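You operate a simulated robot arm through the tools that you are given. There is no shell and no other tool.

The job below is to be done with a simulated robot arm. You get a single attempt, and the scene is never put back.

TASK
Scoop oats: two scoops in the cream bowl, one in the red; close the tub.
Fine: the scoop back where it was, a teaspoon spilt at most. Set down upright: scoop with purple handle.

It is judged by the outcome, as a careful person would: the job done as asked, and still so three seconds after it is handed in. It fails if anything else is knocked over, pushed out of place, dropped, spilled or broken.

THE ROBOT
A 6-joint arm with a two-finger gripper, fixed in place. Base frame: the origin is on the floor under the middle of its stand, x ahead of it, y to its left, z up; the work surface is at about z = 0.9. Readings come in m, rad, newtons and seconds.
With the tool pointing down near the work surface it reaches from about 0.38 to 0.86 m from the base axis. Its first joint turns from -2.897 to 2.897 rad. Payload 2.45 kg.
The tool frame sits at the grasp point between the pads (the TCP): z along the fingers, y along the line on which they close. The tips reach 0.02 m beyond it. The gripper opens to 0.14 m; its body begins 0.168 m behind the TCP.
Orientation is that of the tool frame in the base frame, as [roll, pitch, yaw] about the fixed x, y, z axes, in that order (R = Rz(yaw) Ry(pitch) Rx(roll)). With the fingers straight down and closing along the base's y, the tool's x points along the base's -x, its y along +y and its z along -z.

THE INTERFACE
- The arm moves only by the tool move_arm. Its argument "moves" is one flat list of numbers, 7 for each row, row after row: the shift along the tool's x, y, z in mm, then the turn, a rotation vector about the tool's x, y, z in degrees, then the opening, from 0 (shut) to 1 (fully open). In form: [dx, dy, dz, wx, wy, wz, claw, dx, dy, dz, wx, wy, wz, claw, ...]. A call has 1 to 20 rows; each row shifts and turns the commanded pose from where the row before left it, along the tool's axes as they then stand. Rows are played at 5 a second. More than 0.05 m and 0.15 rad between two rows, or a gripper value outside its range, and nothing of the call is played. A pose out of reach is approached as far as the arm can. The call stops where the force on the tool passes 40 N (or 10 N more than at its start, if that is more) or the arm is blocked; 0.2 s more then pass. Each finger travels about 0.045 m/s and halts on what it meets, pressing with about 31 N; the grip force reading is that of the motor and also rises with nothing between the fingers. The clock runs only during rows and for 0.2 s after the last one: add rows that do not move to give the fingers time. It gives the time, the measured TCP pose, the force on the tool (base axes), the opening and the grip force at its end, in the units of the frame above (readings bear some noise), with the torque about the TCP (base axes, N m) and any sound that the robot's microphone picked up.
- Cameras (640 x 400 px; columns grow to the right, rows downward): "scene" is fixed at [0.0545, -0.4895, 1.5652]; the picture's right is [-0.53, -0.85, 0.00], its down [-0.67, 0.41, -0.61] and it looks along [0.52, -0.32, -0.79] (base axes); focal length 286 px, centre (320, 200). "wrist" rides on the gripper at [0.078, 0.011, -0.209] in the tool frame; the picture's right is [-0.14, 0.99, 0.00], its down [-0.92, -0.13, -0.37] and it looks along [-0.36, -0.05, 0.93] (tool axes); focal length 280 px, centre (320, 200). There is no depth. A picture from a camera that has moved, and an enlarged one, comes with that camera's place and axes in the base frame and with its lens. The place of the scene camera against the robot may be out by one fixed shift of up to 0.018 m in any direction.
- capture(camera): a new picture of that camera. The clock stands still meanwhile.
- raise_lower(by): moves the trunk up (or, below 0, down) by that many m; the arm rides with it, the base frame stays. It gives what a move gives, with no picture.
- close_up(camera, box): a new picture of the part [left, top, right, bottom] of that camera's present view, enlarged. The clock stands still meanwhile.
- finish_job(): hands the job in; it is judged then, once.

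Nothing tells you positions but the pictures and the camera data. Unless the task says otherwise, let go and move clear before handing in.

The tools are called after "Call:" by a JSON object that holds its "op" and its "data". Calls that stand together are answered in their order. move_arm: Moves the arm, as the interface text tells. Its arguments: {"type":"object","properties":{"moves":{"type":"array"}},"required":["moves"]} The other tools are called the same way: raise_lower (by) moves the trunk up or down; capture (camera) takes a picture; close_up (camera, box) takes an enlarged picture of a part of a camera's view; finish_job () hands the job in.

At the start:

```text
t: 0.0
eef_pos: [0.3633, -0.456, 1.3388]
orientation: [3.141, 0.001, 3.14]
ft_force: [-0.5, 0.3, 1.1]
moment: [0.01, 0.02, 0.02]
grip_width: 0.1398
grasp_force: 0.1
trunk travel left (down, up): [-0.125, 0.105]
```

scene: 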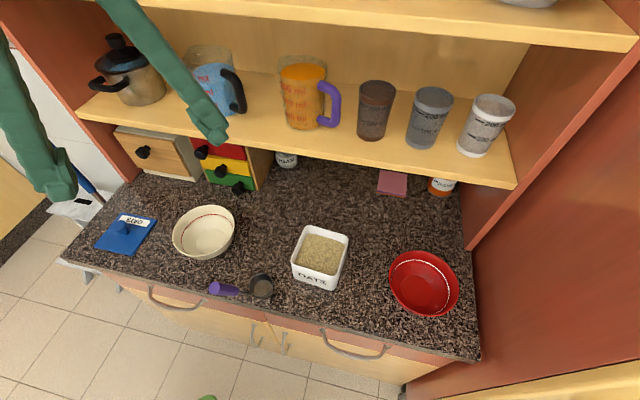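
wrist: 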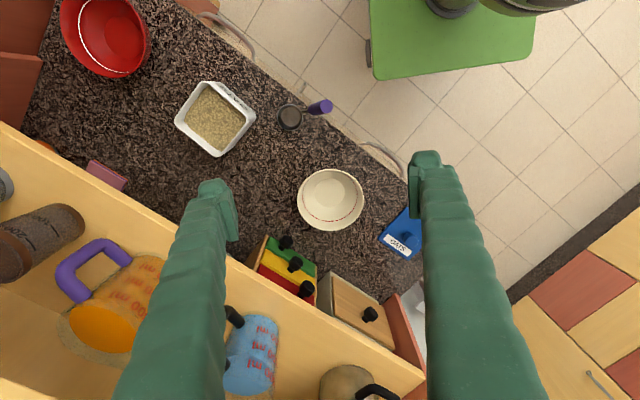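

I can see the counter: a blue lid labelled OATS at the left, then the cream bowl, the scoop with the purple handle lying at the front edge, the open oats tub, and the red bowl at the right. I'll take enlarged pictures first so I can place everything accurately.

Call:
{"op": "close_up", "data": {"camera": "scene", "box": [190, 210, 370, 322]}}

Call:
{"op": "close_up", "data": {"camera": "scene", "box": [60, 170, 260, 295]}}

Call:
{"op": "close_up", "data": {"camera": "scene", "box": [320, 160, 500, 330]}}

Call:
{"op": "close_up", "data": {"camera": "wrist", "box": [160, 60, 440, 260]}}

```text
3.56 times, centred on (280, 266) of scene
camera zoom: at [0.0545, -0.4895, 1.5652], right [-0.53, -0.85, 0.0], down [-0.67, 0.41, -0.61], along [0.52, -0.32, -0.79], focal length 1018 px, centre (462, -35)
```

zoom: 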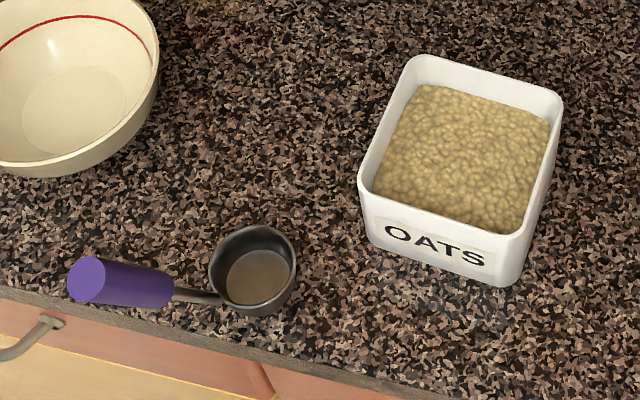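

```text
3.20 times, centred on (160, 232) of scene
camera zoom: at [0.0545, -0.4895, 1.5652], right [-0.53, -0.85, 0.0], down [-0.67, 0.41, -0.61], along [0.52, -0.32, -0.79], focal length 916 px, centre (832, 96)
```

zoom: 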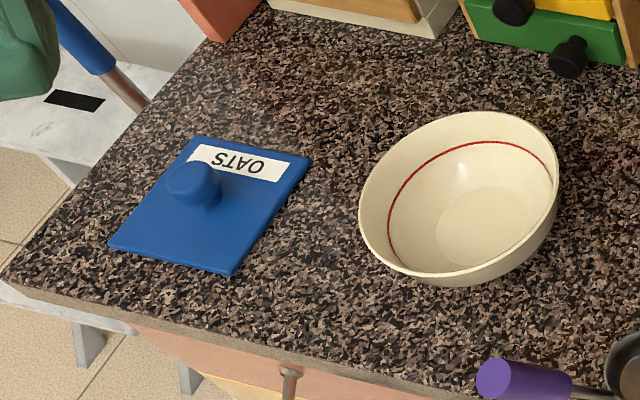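

```text
2.35 times, centred on (410, 245) of scene
camera zoom: at [0.0545, -0.4895, 1.5652], right [-0.53, -0.85, 0.0], down [-0.67, 0.41, -0.61], along [0.52, -0.32, -0.79], focal length 674 px, centre (108, 94)
```

zoom: 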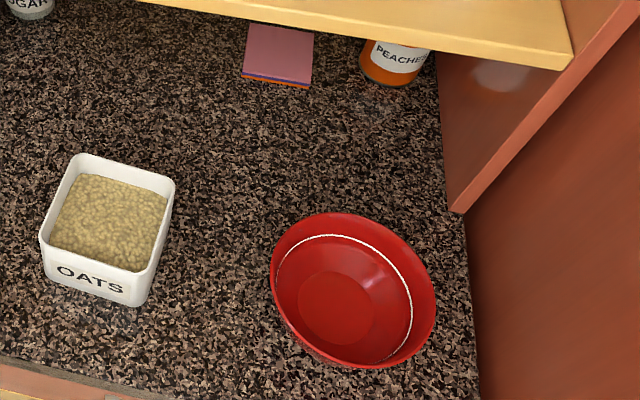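

```text
2.00 times, centred on (300, 160) of wrist
camera zoom: at [0.2853, -0.444, 1.5461], right [0.14, 0.99, 0.0], down [0.92, -0.13, 0.37], along [0.36, -0.05, -0.93], focal length 561 px, centre (360, 280)
```

zoom: 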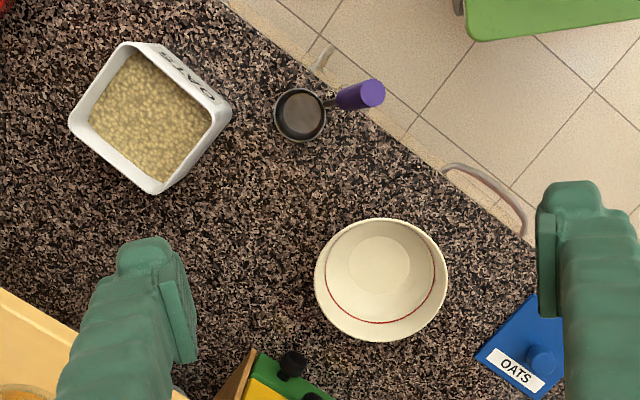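

The lid, cream bowl, scoop, tub and red bowl all lie about 0.7 m from the base, in a row along the counter. The scoop handle rises steeply from its cup and leans towards the robot. I'll turn the wrist in free space so its camera can look at the scoop and tub from other angles.

Call:
{"op": "move_arm", "data": {"moves": [0, 0, 0, 0, 0, -8, 1, 0, 0, 0, 0, 0, -8, 1, 0, 0, 0, 0, 0, -8, 1, 0, 0, 0, 0, 0, -8, 1, 0, 0, 0, 0, 0, -8, 1, 0, 0, 0, 0, 0, -8, 1, 0, 0, 0, 0, 0, -8, 1, 0, 0, 0, 0, 0, -8, 1, 0, 0, 0, 0, 0, -8, 1, 0, 0, 0, 0, 0, -8, 1, 0, 0, 0, 0, 0, -8, 1, 0, 0, 0, 0, 0, -8, 1, 0, 0, 0, 0, 0, -8, 1, 0, 0, 0, 0, 0, 0, 1]}}

Call:
{"op": "capture", "data": {"camera": "wrist"}}

Call:
{"op": "capture", "data": {"camera": "scene"}}

```text
t: 3.0
eef_pos: [0.3627, -0.4559, 1.3384]
orientation: [3.141, 0.0, -1.327]
ft_force: [0.6, -0.6, 0.0]
moment: [0.01, -0.01, -0.03]
grip_width: 0.1399
grasp_force: 0.0
trunk travel left (down, up): [-0.125, 0.105]
```

```text
taken
camera wrist: at [0.3721, -0.5329, 1.546], right [-0.99, -0.11, 0.0], down [-0.1, 0.92, 0.37], along [-0.04, 0.37, -0.93], focal length 280 px, centre (320, 200)
```

wrist: 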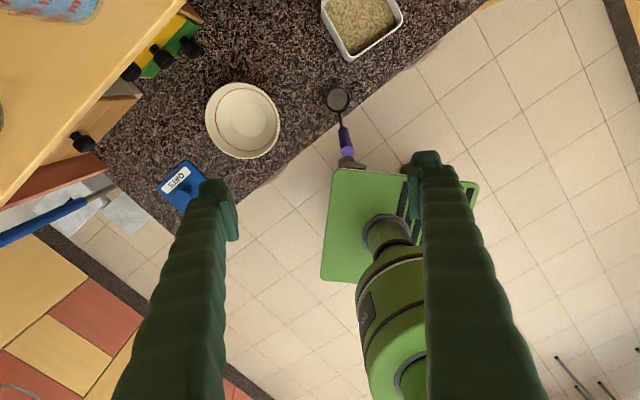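

```text
taken
```

scene: 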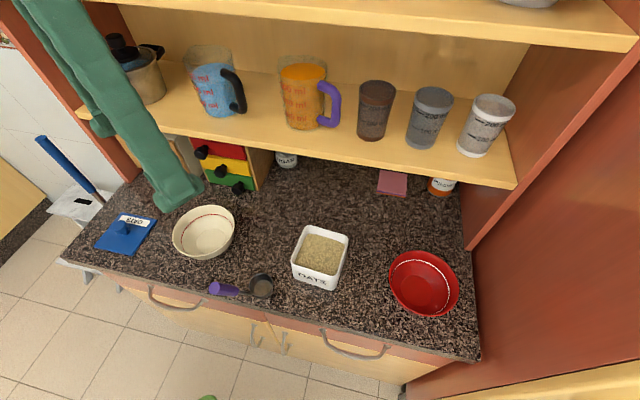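

The wrist turned as asked. Now I'll enlarge the scoop and tub from this second viewpoint and compare the two views to get positions.

Call:
{"op": "close_up", "data": {"camera": "wrist", "box": [290, 60, 400, 180]}}

Call:
{"op": "close_up", "data": {"camera": "wrist", "box": [150, 60, 300, 220]}}

```text
3.33 times, centred on (345, 120) of wrist
camera zoom: at [0.3721, -0.5329, 1.546], right [-0.99, -0.11, 0.0], down [-0.1, 0.92, 0.37], along [-0.04, 0.37, -0.93], focal length 935 px, centre (237, 467)
```

zoom: 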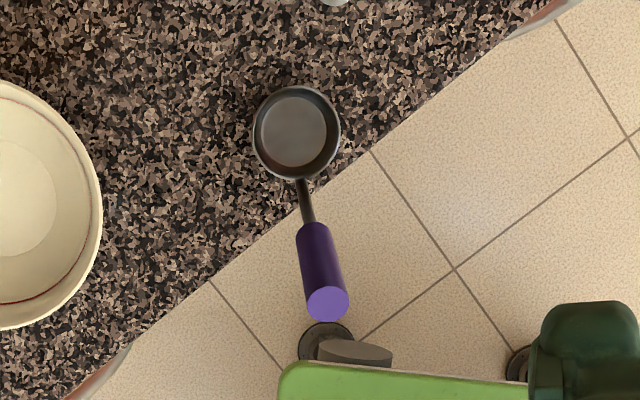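

```text
2.50 times, centred on (225, 140) of wrist
camera zoom: at [0.3721, -0.5329, 1.546], right [-0.99, -0.11, 0.0], down [-0.1, 0.92, 0.37], along [-0.04, 0.37, -0.93], focal length 701 px, centre (558, 350)
```

zoom: 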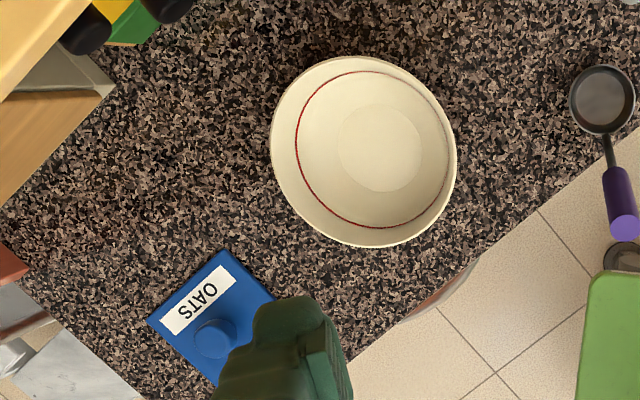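

The handle comes out as a purple cylinder about 22 mm thick, rising at roughly 68° from the cup at about (0.33, -0.516) to its cap near (0.313, -0.439, 1.06), and overhanging the counter edge. A nearly horizontal tool gripping the handle would make scooping and pouring easy, so I'll test how far the arm can pitch up in free space.

Call:
{"op": "move_arm", "data": {"moves": [0, 0, 0, 0, 8, 0, 1, 0, 0, 0, 0, 8, 0, 1, 0, 0, 0, 0, 8, 0, 1, 0, 0, 0, 0, 8, 0, 1, 0, 0, 0, 0, 8, 0, 1, 0, 0, 0, 0, 8, 0, 1, 0, 0, 0, 0, 8, 0, 1, 0, 0, 0, 0, 0, 0, 1]}}

Call:
{"op": "capture", "data": {"camera": "wrist"}}

```text
t: 4.8
eef_pos: [0.3628, -0.4542, 1.338]
orientation: [3.139, -0.978, -1.328]
ft_force: [-0.4, 1.0, 0.1]
moment: [0.02, -0.03, 0.02]
grip_width: 0.14
grasp_force: 0.0
trunk travel left (down, up): [-0.125, 0.105]
```

```text
taken
camera wrist: at [0.3216, -0.3311, 1.5187], right [-0.98, -0.17, -0.11], down [-0.07, 0.83, -0.56], along [0.19, -0.54, -0.82], focal length 280 px, centre (320, 200)
```

wrist: 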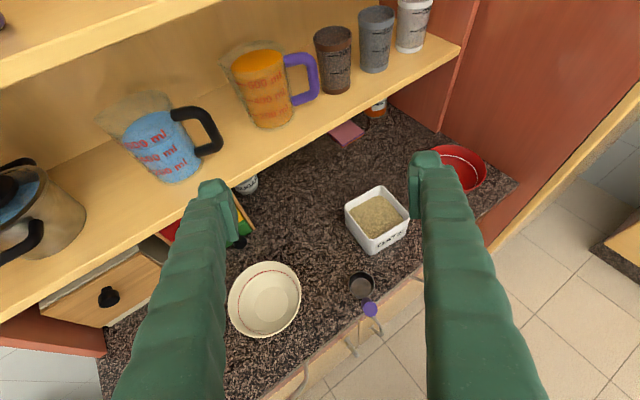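

The pitch works well up to 56°. I'll keep raising the tool towards horizontal and see what the arm allows.

Call:
{"op": "move_arm", "data": {"moves": [0, 0, 0, 0, 8, 0, 1, 0, 0, 0, 0, 8, 0, 1, 0, 0, 0, 0, 8, 0, 1, 0, 0, 0, 0, 0, 0, 1]}}

Call:
{"op": "capture", "data": {"camera": "wrist"}}

Call:
{"op": "capture", "data": {"camera": "scene"}}

```text
t: 5.8
eef_pos: [0.3864, -0.4724, 1.3491]
orientation: [3.142, -1.396, -1.328]
ft_force: [1.1, -0.9, -0.2]
moment: [-0.03, 0.0, 0.02]
grip_width: 0.14
grasp_force: 0.0
out of reach, approached as far as the arm can: row 2, 3
trunk travel left (down, up): [-0.125, 0.105]
```

```text
taken
camera wrist: at [0.3314, -0.2879, 1.4614], right [-0.97, -0.21, -0.14], down [0.0, 0.54, -0.84], along [0.25, -0.82, -0.52], focal length 280 px, centre (320, 200)
```

wrist: 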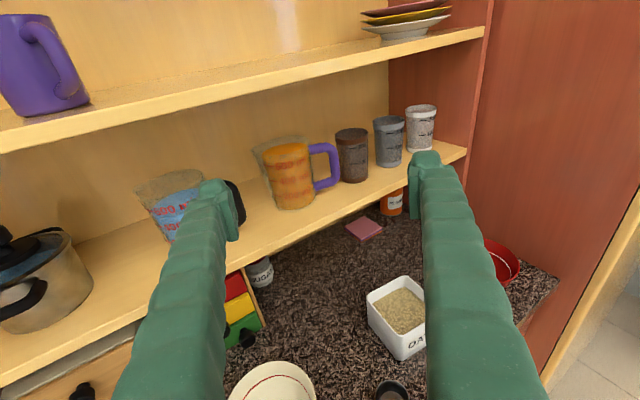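

```text
taken
```

scene: 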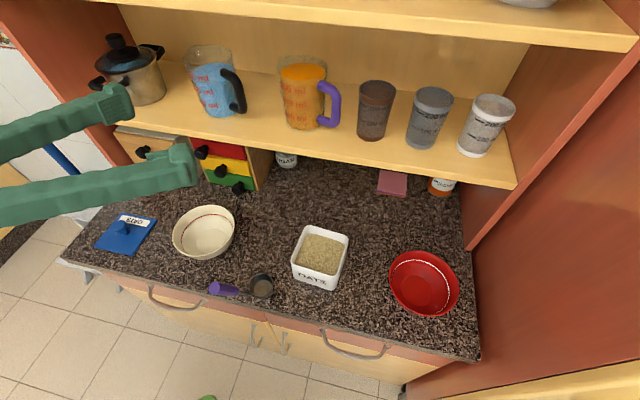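

With the tool nearly horizontal, the arm runs into its inner reach limit at this height. Raising the trunk should let the wrist tuck in below the shoulder, so I'll raise it and then bring the tool down in front of the counter.

Call:
{"op": "raise_lower", "data": {"by": 0.1}}

```text
t: 7.1
eef_pos: [0.3877, -0.473, 1.4479]
orientation: [3.137, -1.394, -1.326]
ft_force: [-0.5, -0.5, -0.6]
moment: [-0.03, 0.0, -0.01]
grip_width: 0.1401
grasp_force: 0.0
trunk travel left (down, up): [-0.225, 0.005]
```

The trunk is up. Next I'll shift sideways so the handle lines up between the open fingers, then descend partway and check how well the arm follows.

Call:
{"op": "move_arm", "data": {"moves": [0, 32, 0, 0, 0, 0, 1, 0, 32, 0, 0, 0, 0, 1, -40, 0, 7, 0, 0, 0, 1, -40, 0, 7, 0, 0, 0, 1, -40, 0, 7, 0, 0, 0, 1, -40, 0, 7, 0, 0, 0, 1, -40, 0, 7, 0, 0, 0, 1, 0, 0, 0, 0, 0, 0, 1]}}

Call:
{"op": "capture", "data": {"camera": "wrist"}}

Call:
{"op": "capture", "data": {"camera": "scene"}}

```text
t: 8.9
eef_pos: [0.3641, -0.5211, 1.2627]
orientation: [-3.141, -1.395, -1.332]
ft_force: [-0.9, 0.6, 0.0]
moment: [0.0, 0.01, 0.04]
grip_width: 0.1401
grasp_force: 0.0
out of reach, approached as far as the arm can: row 1, 2, 3, 4
trunk travel left (down, up): [-0.225, 0.005]
```

```text
taken
camera wrist: at [0.3071, -0.3368, 1.3753], right [-0.97, -0.21, -0.14], down [0.0, 0.54, -0.84], along [0.25, -0.81, -0.52], focal length 280 px, centre (320, 200)
```

wrist: 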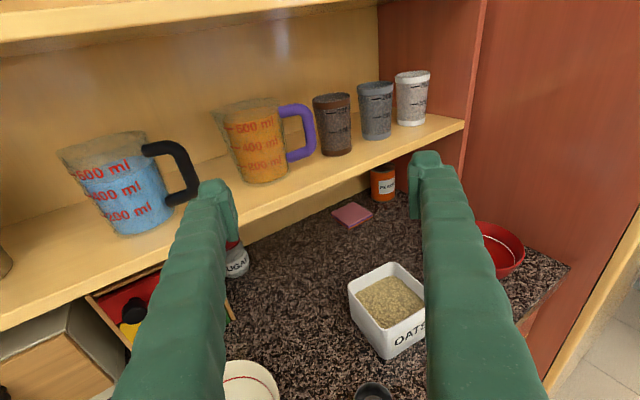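

```text
taken
```

scene: 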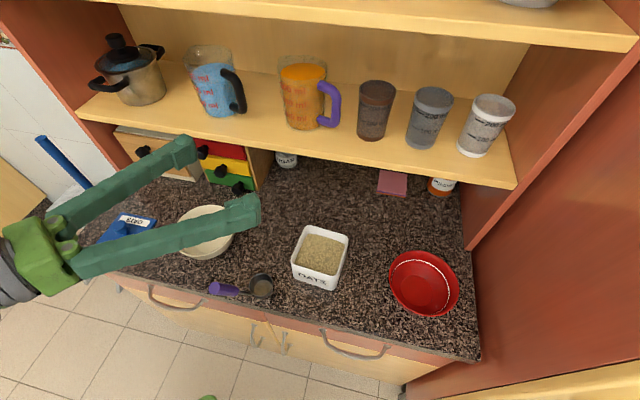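

The commanded pose follows what the arm actually reached, so I'll read it after each move. Going lower does help reach. Next: centre on the handle, go down to about z = 1.14, then draw back towards it.

Call:
{"op": "move_arm", "data": {"moves": [0, 29, 0, 0, 0, 0, 1, -40, 0, 7, 0, 0, 0, 1, -40, 0, 7, 0, 0, 0, 1, -40, 0, 7, 0, 0, 0, 1, 0, 0, -20, 0, 0, 0, 1, 0, 0, -20, 0, 0, 0, 1, 0, 0, 0, 0, 0, 0, 1]}}

Call:
{"op": "capture", "data": {"camera": "wrist"}}

Call:
{"op": "capture", "data": {"camera": "scene"}}

```text
t: 10.5
eef_pos: [0.3251, -0.491, 1.1456]
orientation: [3.14, -1.395, -1.328]
ft_force: [0.4, -1.1, 0.5]
moment: [0.02, -0.01, 0.0]
grip_width: 0.1401
grasp_force: 0.0
trunk travel left (down, up): [-0.225, 0.005]
```

```text
taken
camera wrist: at [0.2692, -0.306, 1.2579], right [-0.97, -0.21, -0.14], down [0.0, 0.54, -0.84], along [0.25, -0.81, -0.52], focal length 280 px, centre (320, 200)
```

wrist: 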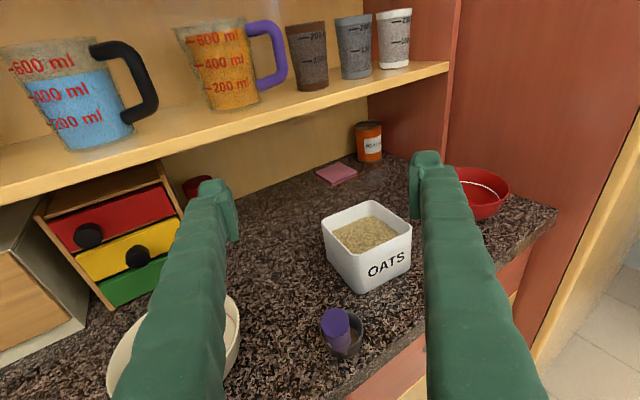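

```text
taken
```

scene: 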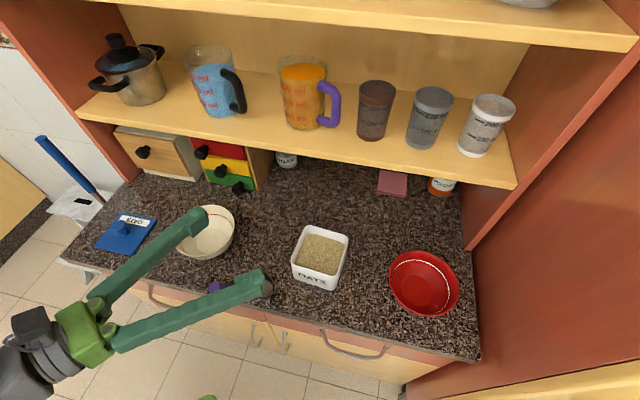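

I'm now just above and behind the scoop, with a good view along the handle. I'll enlarge the scoop and tub from here to get accurate positions before lowering the fingers around the handle.

Call:
{"op": "close_up", "data": {"camera": "wrist", "box": [300, 290, 400, 370]}}

Call:
{"op": "close_up", "data": {"camera": "wrist", "box": [310, 190, 425, 300]}}

```text
5.00 times, centred on (350, 330) of wrist
camera zoom: at [0.2692, -0.306, 1.2579], right [-0.97, -0.21, -0.14], down [0.0, 0.54, -0.84], along [0.25, -0.81, -0.52], focal length 1402 px, centre (170, -450)
```

zoom: 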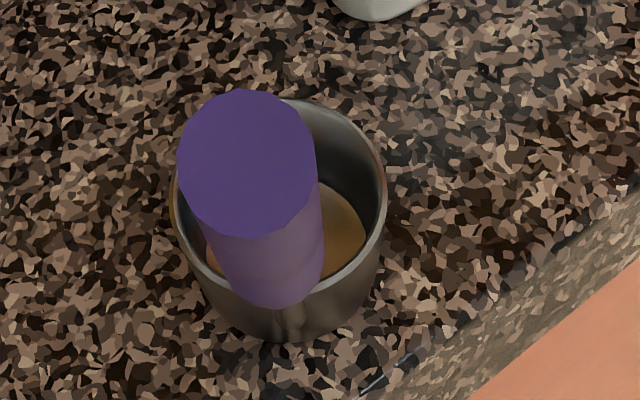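

```text
3.64 times, centred on (368, 245) of wrist
camera zoom: at [0.2692, -0.306, 1.2579], right [-0.97, -0.21, -0.14], down [0.0, 0.54, -0.84], along [0.25, -0.81, -0.52], focal length 1020 px, centre (147, 36)
```

zoom: 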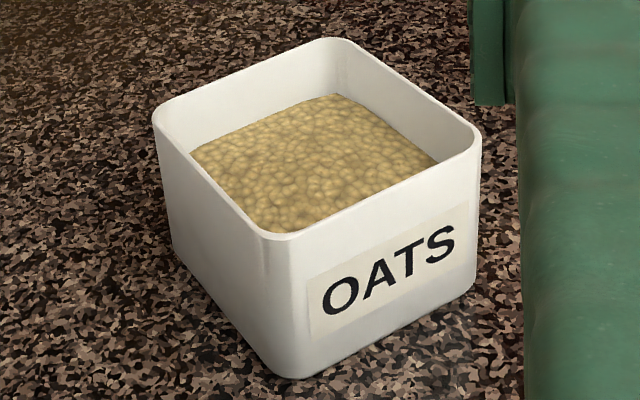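

The tub's rim is centred near (0.313, -0.670) at z ≈ 0.978. The handle middle is near (0.317, -0.451, 1.02). I'll lower the open fingers around the handle and draw back slightly onto it, then look before closing.

Call:
{"op": "move_arm", "data": {"moves": [-32, -1.7, -5, 0, 0, 0, 1, -32, 0, -5, 0, 0, 0, 1, -32, 0, -5, 0, 0, 0, 1, -29, 0, -5, 0, 0, 0, 1, 0, 0, 0, 0, 0, 0, 1]}}

Call:
{"op": "capture", "data": {"camera": "wrist"}}

Call:
{"op": "capture", "data": {"camera": "scene"}}

```text
t: 11.7
eef_pos: [0.3176, -0.4493, 1.0249]
orientation: [-3.141, -1.394, -1.328]
ft_force: [-0.9, -0.1, -0.2]
moment: [-0.03, -0.02, 0.06]
grip_width: 0.1401
grasp_force: 0.0
trunk travel left (down, up): [-0.225, 0.005]
```

```text
taken
camera wrist: at [0.2615, -0.265, 1.1377], right [-0.97, -0.21, -0.14], down [0.0, 0.54, -0.84], along [0.25, -0.81, -0.52], focal length 280 px, centre (320, 200)
```

wrist: 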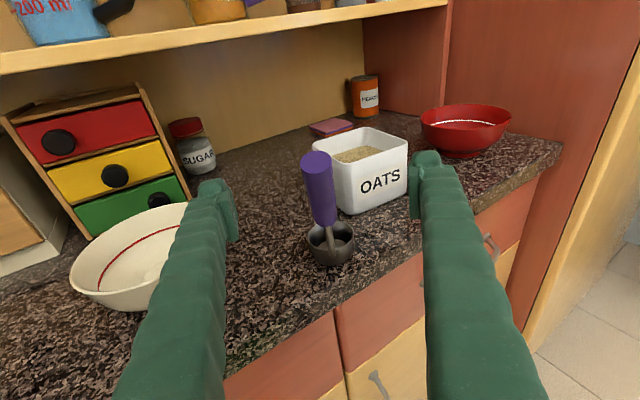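

```text
taken
```

scene: 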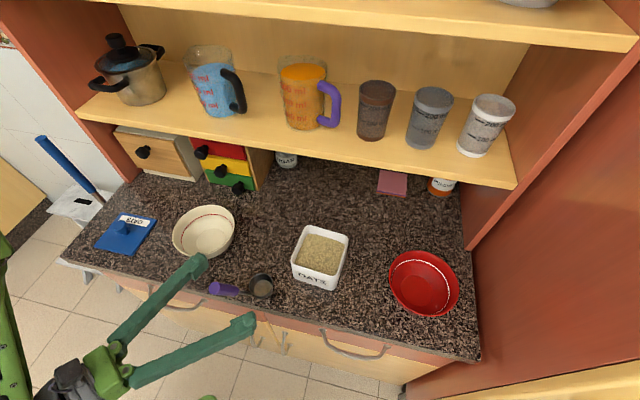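

The fingers straddle the handle and the TCP sits on its axis at z ≈ 1.025. I'll close slowly, record this pose as the return pose, and check the grip.

Call:
{"op": "move_arm", "data": {"moves": [0, 0, 0, 0, 0, 0, 0.6, 0, 0, 0, 0, 0, 0, 0.4, 0, 0, 0, 0, 0, 0, 0.3, 0, 0, 0, 0, 0, 0, 0.25, 0, 0, 0, 0, 0, 0, 0.2, 0, 0, 0, 0, 0, 0, 0.17, 0, 0, 0, 0, 0, 0, 0.15, 0, 0, 0, 0, 0, 0, 0.1, 0, 0, 0, 0, 0, 0, 0.05, 0, 0, 0, 0, 0, 0, 0, 0, 0, 0, 0, 0, 0, 0, 0, 0, 0, 0, 0, 0, 0]}}

Call:
{"op": "capture", "data": {"camera": "wrist"}}

Call:
{"op": "capture", "data": {"camera": "scene"}}

```text
t: 14.3
eef_pos: [0.3189, -0.4511, 1.0254]
orientation: [3.141, -1.394, -1.327]
ft_force: [-0.4, -0.4, -0.5]
moment: [0.0, 0.03, -0.06]
grip_width: 0.0231
grasp_force: 30.8
trunk travel left (down, up): [-0.225, 0.005]
```

```text
taken
camera wrist: at [0.2616, -0.2652, 1.1379], right [-0.97, -0.21, -0.14], down [0.0, 0.54, -0.84], along [0.25, -0.81, -0.52], focal length 280 px, centre (320, 200)
```

wrist: 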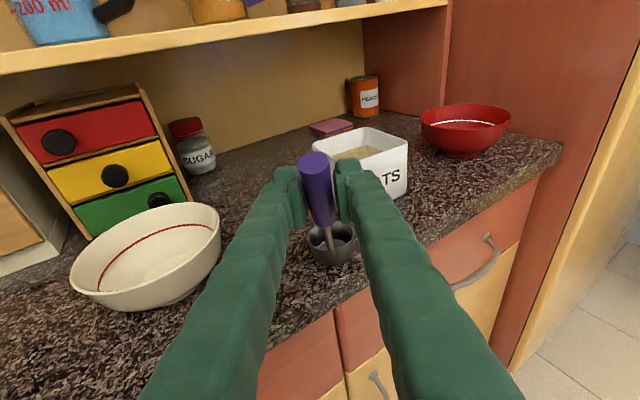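

```text
taken
```

scene: 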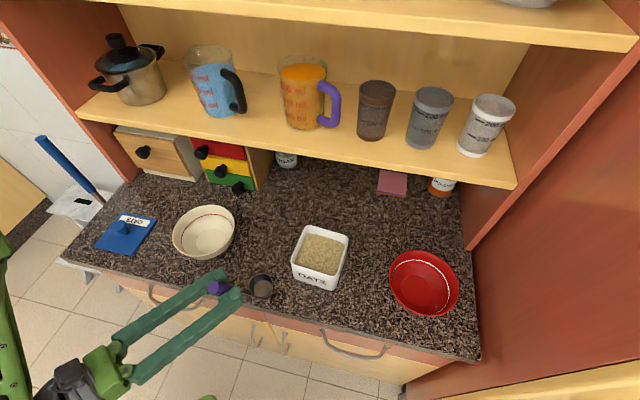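

The scoop is held (width 23 mm, 31 N) and didn't visibly move. I'll take a reference close-up of it in the gripper, then lift gently and check for slip.

Call:
{"op": "close_up", "data": {"camera": "wrist", "box": [280, 140, 380, 280]}}

Call:
{"op": "move_arm", "data": {"moves": [5, 0, -0.9, 0, 0, 0, 0, 10, 0, -1.8, 0, 0, 0, 0, 15, 0, -2.7, 0, 0, 0, 0, 20, 0, -3.5, 0, 0, 0, 0, 0, 0, 0, 0, 0, 0, 0]}}

Call:
{"op": "close_up", "data": {"camera": "wrist", "box": [280, 140, 380, 280]}}

Call:
{"op": "capture", "data": {"camera": "scene"}}

```text
2.86 times, centred on (330, 210) of wrist
camera zoom: at [0.2616, -0.2652, 1.1379], right [-0.97, -0.21, -0.14], down [0.0, 0.54, -0.84], along [0.25, -0.81, -0.52], focal length 801 px, centre (291, 171)
```

zoom: 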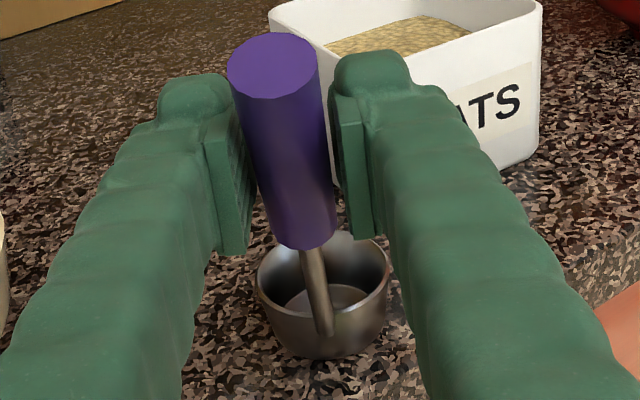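

```text
t: 15.5
eef_pos: [0.3182, -0.4512, 1.0767]
orientation: [3.139, -1.396, -1.326]
ft_force: [0.6, 0.9, -1.6]
moment: [0.11, 0.02, -0.01]
grip_width: 0.0234
grasp_force: 30.6
trunk travel left (down, up): [-0.225, 0.005]
```

```text
2.86 times, centred on (330, 210) of wrist
camera zoom: at [0.262, -0.2663, 1.1891], right [-0.97, -0.21, -0.13], down [0.0, 0.54, -0.84], along [0.25, -0.81, -0.52], focal length 801 px, centre (291, 171)
```

zoom: 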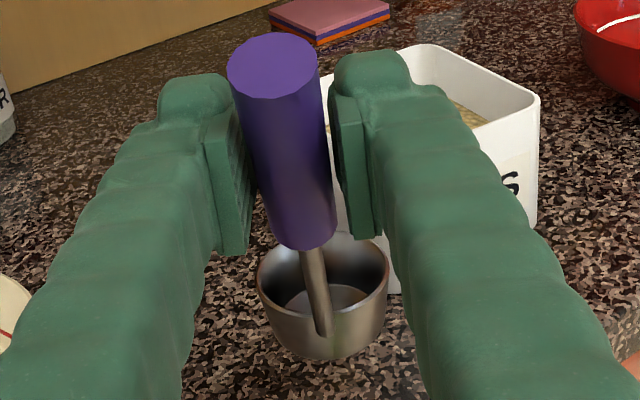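

```text
taken
```

scene: 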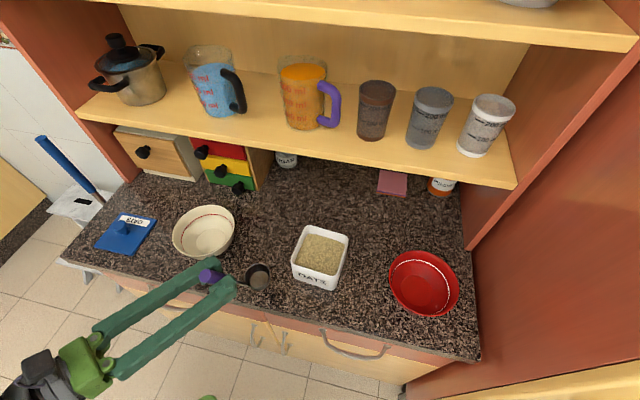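

The scoop came up without slipping in the grip. I'll raise it well above the tub rim and use that view to pin down the tub's position and the oats level.

Call:
{"op": "move_arm", "data": {"moves": [30, 0, -5.3, 0, 0, 0, 0, 30, 0, -5.3, 0, 0, 0, 0, 30, 0, -5.3, 0, 0, 0, 0, 0, 0, 0, 0, 0, 0, 0]}}

Call:
{"op": "capture", "data": {"camera": "wrist"}}

Call:
{"op": "close_up", "data": {"camera": "wrist", "box": [280, 150, 460, 270]}}

```text
t: 16.5
eef_pos: [0.3252, -0.4543, 1.1585]
orientation: [3.134, -1.397, -1.326]
ft_force: [0.3, 0.2, -1.3]
moment: [0.07, 0.04, -0.04]
grip_width: 0.0234
grasp_force: 31.2
out of reach, approached as far as the arm can: row 3
trunk travel left (down, up): [-0.225, 0.005]
```

```text
taken
camera wrist: at [0.2689, -0.2695, 1.2716], right [-0.97, -0.21, -0.13], down [0.0, 0.54, -0.84], along [0.25, -0.82, -0.52], focal length 280 px, centre (320, 200)
```

wrist: 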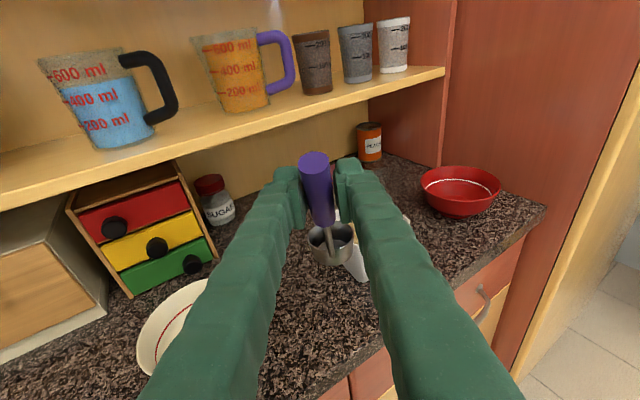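

```text
3.33 times, centred on (370, 210) of wrist
camera zoom: at [0.2689, -0.2695, 1.2716], right [-0.97, -0.21, -0.13], down [0.0, 0.54, -0.84], along [0.25, -0.82, -0.52], focal length 935 px, centre (153, 167)
```

zoom: 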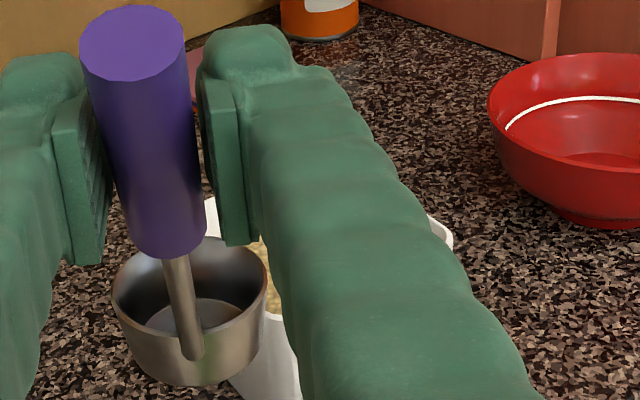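

The tub rim comes out near (0.314, -0.666), z ≈ 0.98, with the oats about 27 mm below it. I'll carry the empty scoop over the tub while tilting it forward about 60°, keeping the cup well above the rim.

Call:
{"op": "move_arm", "data": {"moves": [10.5, 6.1, 21.6, 0, -6, 0, 0, 11.8, 6.1, 21.4, 0, -6, 0, 0, 13.0, 6.1, 20.8, 0, -6, 0, 0, 14.2, 6.1, 20.4, 0, -6, 0, 0, 15.2, 6.1, 19.7, 0, -6, 0, 0, 0, 0, 0, 0, 0, 0, 0]}}

Call:
{"op": "capture", "data": {"camera": "scene"}}

Call:
{"op": "capture", "data": {"camera": "wrist"}}

```text
t: 17.9
eef_pos: [0.3278, -0.5848, 1.1791]
orientation: [3.141, -0.872, -1.326]
ft_force: [0.4, 0.2, -0.9]
moment: [0.02, -0.03, -0.01]
grip_width: 0.023
grasp_force: 30.9
out of reach, approached as far as the arm can: row 1
trunk travel left (down, up): [-0.225, 0.005]
```

```text
taken
```

scene: 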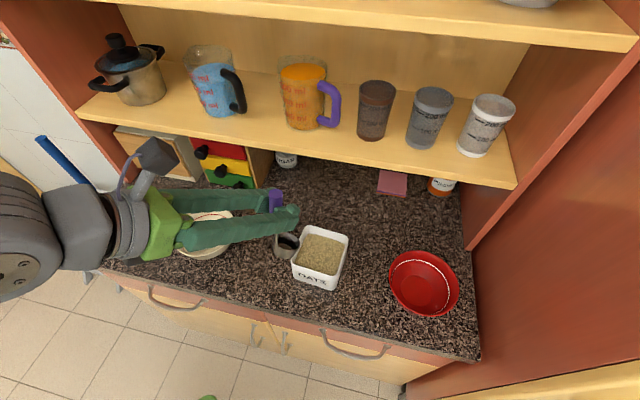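

```text
taken
camera wrist: at [0.2913, -0.48, 1.3726], right [-0.98, -0.15, -0.1], down [-0.09, 0.88, -0.47], along [0.16, -0.45, -0.88], focal length 280 px, centre (320, 200)
```

wrist: 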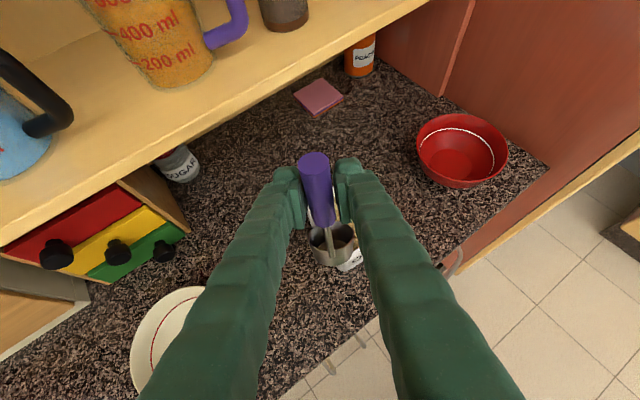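

The tracking is good and the scoop is tilted 30° above the near side of the tub. I'll continue to 60° of tilt over the tub's centre.

Call:
{"op": "move_arm", "data": {"moves": [15.5, 6.4, 17.8, 0, -6, 0, 0, 16.1, 6.4, 17.1, 0, -6, 0, 0, 17.0, 6.4, 16.2, 0, -6, 0, 0, 17.7, 6.4, 15.3, 0, -6, 0, 0, 18.3, 6.4, 14.2, 0, -6, 0, 0, 0, 0, 0, 0, 0, 0, 0]}}

Call:
{"op": "capture", "data": {"camera": "scene"}}

Call:
{"op": "capture", "data": {"camera": "wrist"}}

Call:
{"op": "close_up", "data": {"camera": "scene", "box": [260, 180, 380, 300]}}

```text
t: 19.3
eef_pos: [0.3023, -0.6769, 1.1745]
orientation: [3.073, -0.514, -1.336]
ft_force: [0.5, -0.3, -1.7]
moment: [-0.04, -0.02, 0.02]
grip_width: 0.0232
grasp_force: 30.7
out of reach, approached as far as the arm can: row 3, 4, 5
trunk travel left (down, up): [-0.225, 0.005]
```

```text
taken
```

scene: 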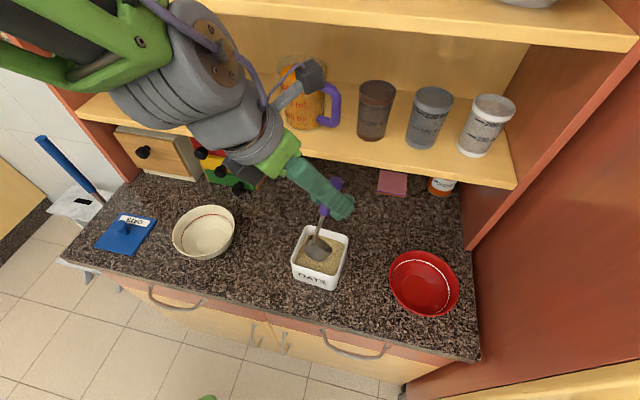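

```text
taken
camera wrist: at [0.2986, -0.6416, 1.395], right [-1.0, -0.08, -0.01], down [-0.08, 0.99, -0.14], along [0.02, -0.14, -0.99], focal length 280 px, centre (320, 200)
```

wrist: 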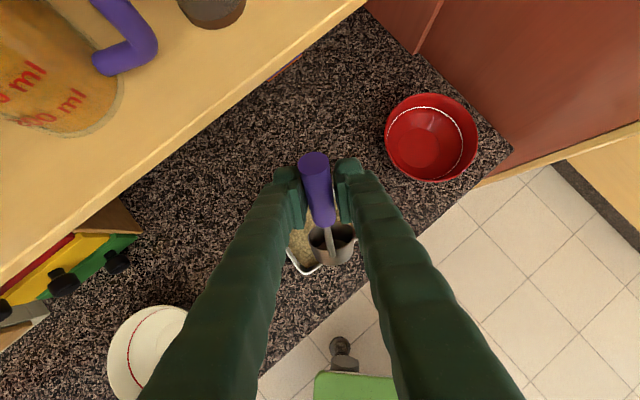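

```text
3.33 times, centred on (320, 240) of scene
camera zoom: at [0.0545, -0.4895, 1.5652], right [-0.53, -0.85, 0.0], down [-0.67, 0.41, -0.61], along [0.52, -0.32, -0.79], focal length 954 px, centre (320, 67)
```

zoom: 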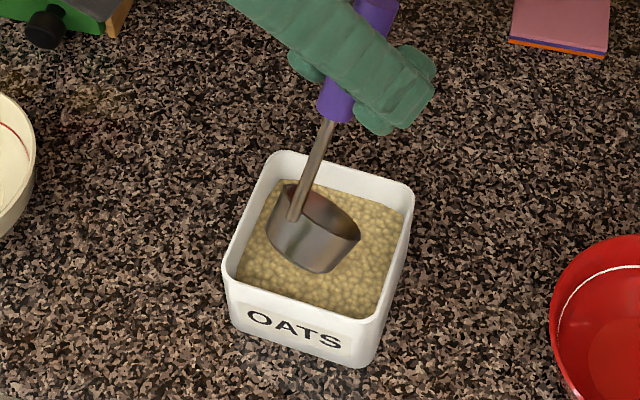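

The arm reached a joint limit at this height: it's tilted about 50° with a slight sideways twist, hovering above the tub. I'll lower slightly while centring over the tub and removing the twist, and see if the limit eases.

Call:
{"op": "move_arm", "data": {"moves": [-2.8, -6, 11.8, 1.3, 0, 0, 0, -2.8, -6, 11.8, 1.3, 0, 0, 0, -2.8, -6, 11.8, 1.3, 0, 0, 0, 0, 0, 0, 0, 0, 0, 0]}}

Call:
{"op": "close_up", "data": {"camera": "scene", "box": [260, 180, 380, 300]}}

Call:
{"op": "capture", "data": {"camera": "wrist"}}

```text
t: 20.3
eef_pos: [0.3221, -0.6812, 1.1388]
orientation: [-3.124, -0.47, -1.338]
ft_force: [-0.6, 0.2, -1.9]
moment: [-0.09, -0.02, 0.01]
grip_width: 0.0232
grasp_force: 30.8
trunk travel left (down, up): [-0.225, 0.005]
```

```text
3.33 times, centred on (320, 240) of scene
camera zoom: at [0.0545, -0.4895, 1.5652], right [-0.53, -0.85, 0.0], down [-0.67, 0.41, -0.61], along [0.52, -0.32, -0.79], focal length 954 px, centre (320, 67)
```

zoom: 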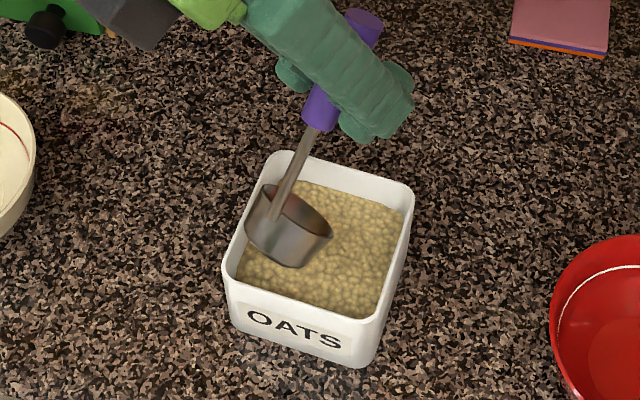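

```text
taken
camera wrist: at [0.3022, -0.6597, 1.3603], right [-0.99, -0.12, -0.08], down [-0.11, 0.99, -0.09], along [0.09, -0.08, -0.99], focal length 280 px, centre (320, 200)
```

wrist: 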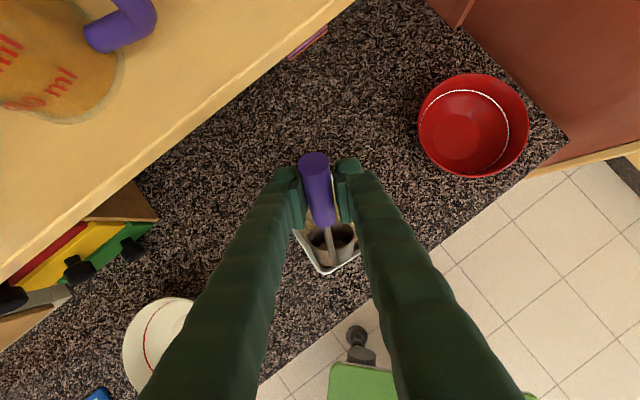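

Now it's within reach and centred laterally. The cup rim centre is at about (0.314, -0.644, 1.025), roughly 2 cm to the near side of the tub's middle. I'll move forward a bit and plunge slowly into the oats, watching the force.

Call:
{"op": "move_arm", "data": {"moves": [5.4, 1.5, 2.7, 0, 0, 0, 0, 5.4, 1.5, 2.7, 0, 0, 0, 0, -5.4, 0, 10.7, 0, 0, 0, 0, -5.4, 0, 10.7, 0, 0, 0, 0, -4.5, 0, 8.9, 0, 0, 0, 0, -4.5, 0, 8.9, 0, 0, 0, 0, 0, 0, 0, 0, 0, 0, 0]}}

Call:
{"op": "close_up", "data": {"camera": "scene", "box": [260, 180, 380, 300]}}

```text
t: 21.9
eef_pos: [0.3229, -0.6933, 1.0958]
orientation: [-3.12, -0.469, -1.337]
ft_force: [0.4, -0.6, -1.3]
moment: [-0.02, 0.0, -0.01]
grip_width: 0.0231
grasp_force: 30.6
trunk travel left (down, up): [-0.225, 0.005]
```

```text
3.33 times, centred on (320, 240) of scene
camera zoom: at [0.0545, -0.4895, 1.5652], right [-0.53, -0.85, 0.0], down [-0.67, 0.41, -0.61], along [0.52, -0.32, -0.79], focal length 954 px, centre (320, 67)
```

zoom: 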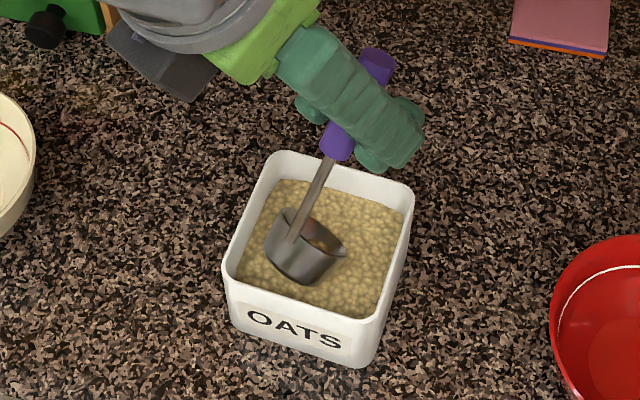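

The cup is just touching the surface, with no force yet. I'll push in slowly another 36 mm at the same tilt.

Call:
{"op": "move_arm", "data": {"moves": [-3.2, 0, 6.2, 0, 0, 0, 0, -3.2, 0, 6.2, 0, 0, 0, 0, -3.2, 0, 6.2, 0, 0, 0, 0, 0, 0, 0, 0, 0, 0, 0]}}

Call:
{"op": "close_up", "data": {"camera": "scene", "box": [260, 180, 380, 300]}}

```text
t: 22.9
eef_pos: [0.3229, -0.6945, 1.074]
orientation: [-3.122, -0.469, -1.338]
ft_force: [0.0, -0.1, -2.0]
moment: [-0.07, -0.01, 0.01]
grip_width: 0.023
grasp_force: 31.1
trunk travel left (down, up): [-0.225, 0.005]
```

```text
3.33 times, centred on (320, 240) of scene
camera zoom: at [0.0545, -0.4895, 1.5652], right [-0.53, -0.85, 0.0], down [-0.67, 0.41, -0.61], along [0.52, -0.32, -0.79], focal length 954 px, centre (320, 67)
```

zoom: 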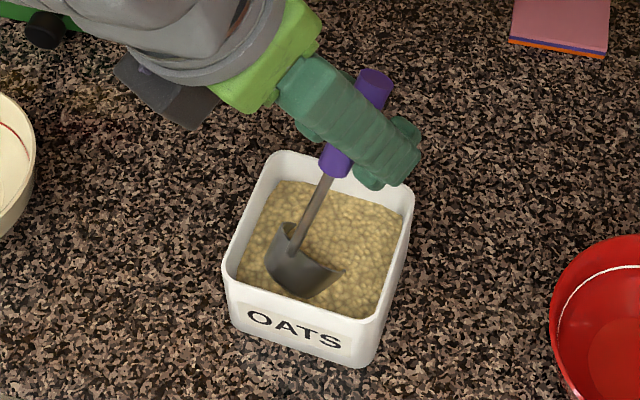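

There's still no resistance; the oats let the cup in freely. I'll go slightly deeper, then sweep forward while rotating the cup back to level.

Call:
{"op": "move_arm", "data": {"moves": [-3.2, 0, 6.2, 0, 0, 0, 0, -2.7, 0, 5.3, 0, 0, 0, 0, 0, 0, 0, 0, 0, 0, 0]}}

Call:
{"op": "close_up", "data": {"camera": "scene", "box": [260, 180, 380, 300]}}

```text
t: 23.7
eef_pos: [0.3227, -0.6927, 1.0619]
orientation: [-3.122, -0.468, -1.339]
ft_force: [0.4, 0.5, -2.2]
moment: [-0.02, -0.01, 0.02]
grip_width: 0.0231
grasp_force: 30.7
trunk travel left (down, up): [-0.225, 0.005]
```

```text
3.33 times, centred on (320, 240) of scene
camera zoom: at [0.0545, -0.4895, 1.5652], right [-0.53, -0.85, 0.0], down [-0.67, 0.41, -0.61], along [0.52, -0.32, -0.79], focal length 954 px, centre (320, 67)
```

zoom: 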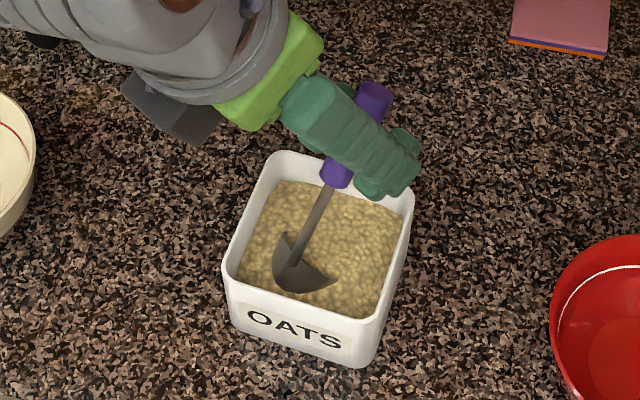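

The cup is buried with its mouth facing forward. Now the scooping motion: rotate back to level over nine small steps while moving 2 cm forward at constant depth.

Call:
{"op": "move_arm", "data": {"moves": [-7.1, 0, -7.3, -0.12, 5.9, 0, 0, -7.2, 0, -7.1, -0.12, 5.9, 0, 0, -7.2, 0, -7.0, -0.12, 5.9, 0, 0, -7.5, 0, -6.7, -0.12, 5.9, 0, 0, -7.6, 0, -6.6, -0.12, 5.9, 0, 0, -7.8, 0, -6.6, -0.12, 5.9, 0, 0, -8.0, 0, -6.3, -0.12, 5.9, 0, 0, -8.2, 0, -6.3, -0.12, 5.9, 0, 0, -8.5, 0, -6.1, -0.12, 5.9, 0, 0, 0, 0, 0, 0, 0, 0, 0]}}

Call:
{"op": "close_up", "data": {"camera": "scene", "box": [260, 180, 380, 300]}}

Call:
{"op": "capture", "data": {"camera": "wrist"}}

```text
t: 25.9
eef_pos: [0.2841, -0.6477, 1.0593]
orientation: [3.018, -0.981, -1.276]
ft_force: [1.1, 0.6, -0.8]
moment: [0.07, -0.09, 0.02]
grip_width: 0.023
grasp_force: 31.0
out of reach, approached as far as the arm can: row 1, 2, 3, 4, 5
trunk travel left (down, up): [-0.225, 0.005]
```

```text
3.33 times, centred on (320, 240) of scene
camera zoom: at [0.0545, -0.4895, 1.5652], right [-0.53, -0.85, 0.0], down [-0.67, 0.41, -0.61], along [0.52, -0.32, -0.79], focal length 954 px, centre (320, 67)
```

zoom: 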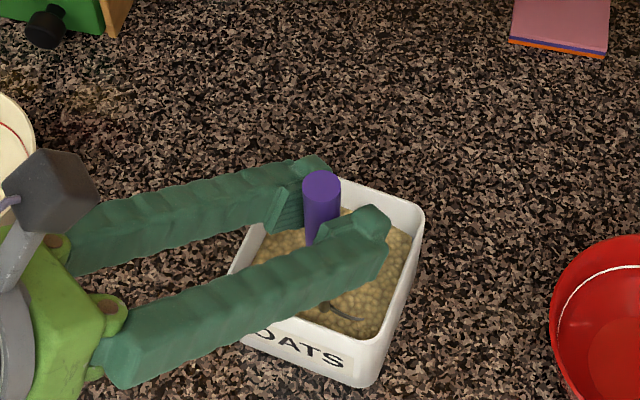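

```text
taken
camera wrist: at [0.2618, -0.5168, 1.24], right [-0.99, -0.11, -0.05], down [-0.07, 0.82, -0.57], along [0.1, -0.56, -0.82], focal length 280 px, centre (320, 200)
```

wrist: 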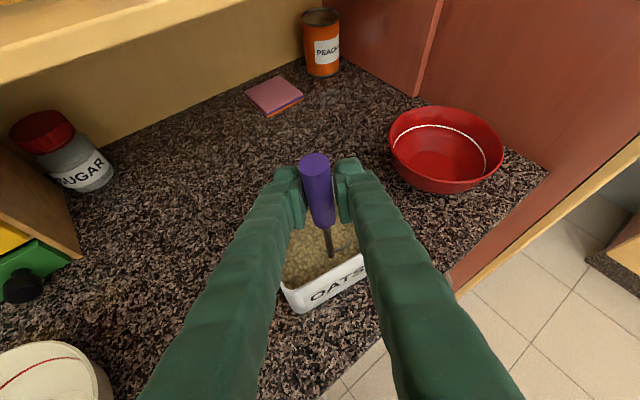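

The arm went through an awkward wrist region there. The cup came up only partly level with a slight twist, and it nudged the tub about 17 mm sideways, which I'll correct later. First I'll finish levelling the cup in small steps while bringing it back to the tub's middle.

Call:
{"op": "move_arm", "data": {"moves": [-4.3, -0.9, -3.9, 0.52, 2.95, 0.33, 0, -4.3, -0.9, -3.9, 0.52, 2.95, 0.33, 0, -3.9, -0.95, -4.2, 0.52, 2.95, 0.33, 0, -3.9, -0.95, -4.2, 0.52, 2.95, 0.33, 0, 0, 0, 0, 0, 0, 0, 0]}}

Call:
{"op": "close_up", "data": {"camera": "scene", "box": [260, 180, 380, 300]}}

Call:
{"op": "close_up", "data": {"camera": "wrist", "box": [260, 140, 400, 320]}}

```text
t: 27.1
eef_pos: [0.2966, -0.6193, 1.0527]
orientation: [3.043, -1.188, -1.279]
ft_force: [0.4, -0.3, -1.9]
moment: [0.01, -0.02, 0.05]
grip_width: 0.0231
grasp_force: 31.5
out of reach, approached as far as the arm can: row 2, 3, 4
trunk travel left (down, up): [-0.225, 0.005]
```

```text
3.33 times, centred on (320, 240) of scene
camera zoom: at [0.0545, -0.4895, 1.5652], right [-0.53, -0.85, 0.0], down [-0.67, 0.41, -0.61], along [0.52, -0.32, -0.79], focal length 954 px, centre (320, 67)
```

zoom: 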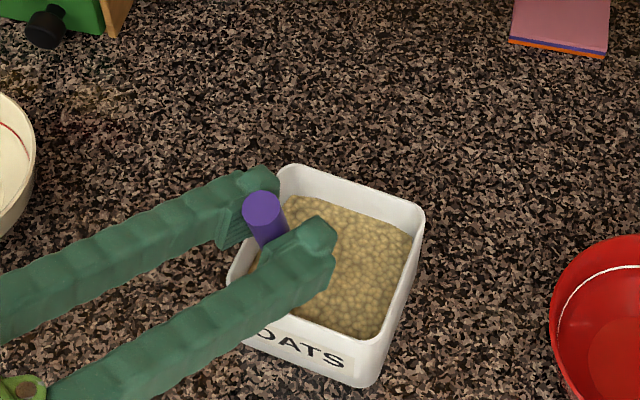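

```text
2.22 times, centred on (330, 230) of wrist
camera zoom: at [0.2588, -0.4572, 1.2028], right [-0.98, -0.15, -0.09], down [-0.04, 0.69, -0.72], along [0.17, -0.71, -0.69], focal length 623 px, centre (298, 133)
```

zoom: 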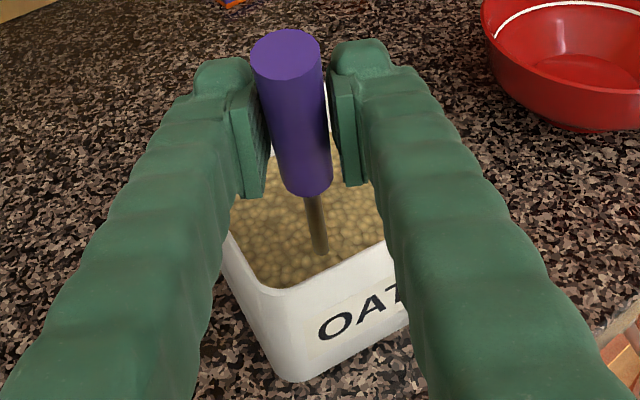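

The cup is now buried near the tub's centre, about 12° from level. The joint limit seems related to how closely the tool lines up with the arm's own plane, so I'll turn the tool further to the side around the cup while finishing the levelling.

Call:
{"op": "move_arm", "data": {"moves": [-2.7, -3.0, -3.1, -2.94, 2.3, 1.28, 0, -2.6, -2.7, -3.3, -2.94, 2.3, 1.28, 0, -2.5, -2.4, -3.5, -2.94, 2.3, 1.28, 0, -2.4, -2.1, -3.8, -2.94, 2.3, 1.28, 0, -2.3, -1.8, -4.0, -2.94, 2.3, 1.28, 0, 0, 0, 0, 0, 0, 0, 0]}}

Call:
{"op": "close_up", "data": {"camera": "scene", "box": [260, 180, 380, 300]}}

Call:
{"op": "close_up", "data": {"camera": "wrist", "box": [260, 140, 400, 320]}}

```text
t: 28.5
eef_pos: [0.3062, -0.5965, 1.0467]
orientation: [-3.111, -1.396, -1.666]
ft_force: [-0.9, 0.5, -1.5]
moment: [0.11, 0.02, -0.02]
grip_width: 0.0229
grasp_force: 31.0
trunk travel left (down, up): [-0.225, 0.005]
```

```text
3.33 times, centred on (320, 240) of scene
camera zoom: at [0.0545, -0.4895, 1.5652], right [-0.53, -0.85, 0.0], down [-0.67, 0.41, -0.61], along [0.52, -0.32, -0.79], focal length 954 px, centre (320, 67)
```

zoom: 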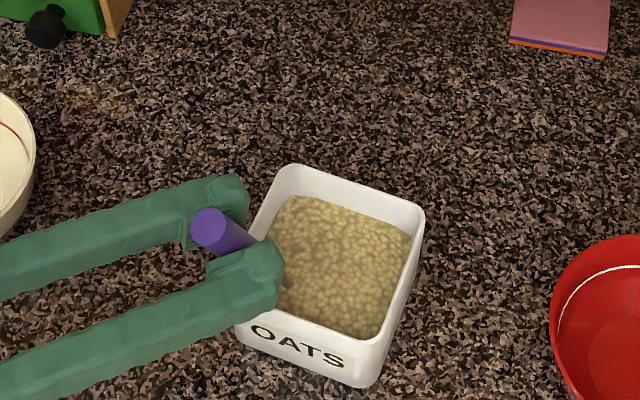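

```text
2.22 times, centred on (330, 230) of wrist
camera zoom: at [0.3079, -0.4027, 1.1582], right [-0.99, 0.09, -0.14], down [0.17, 0.51, -0.84], along [0.0, -0.85, -0.52], focal length 623 px, centre (298, 133)
```

zoom: 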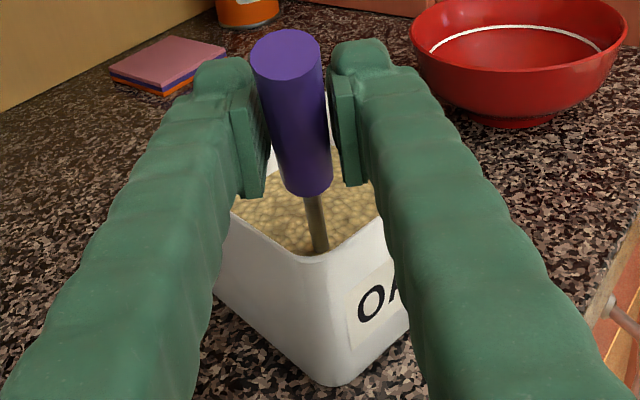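

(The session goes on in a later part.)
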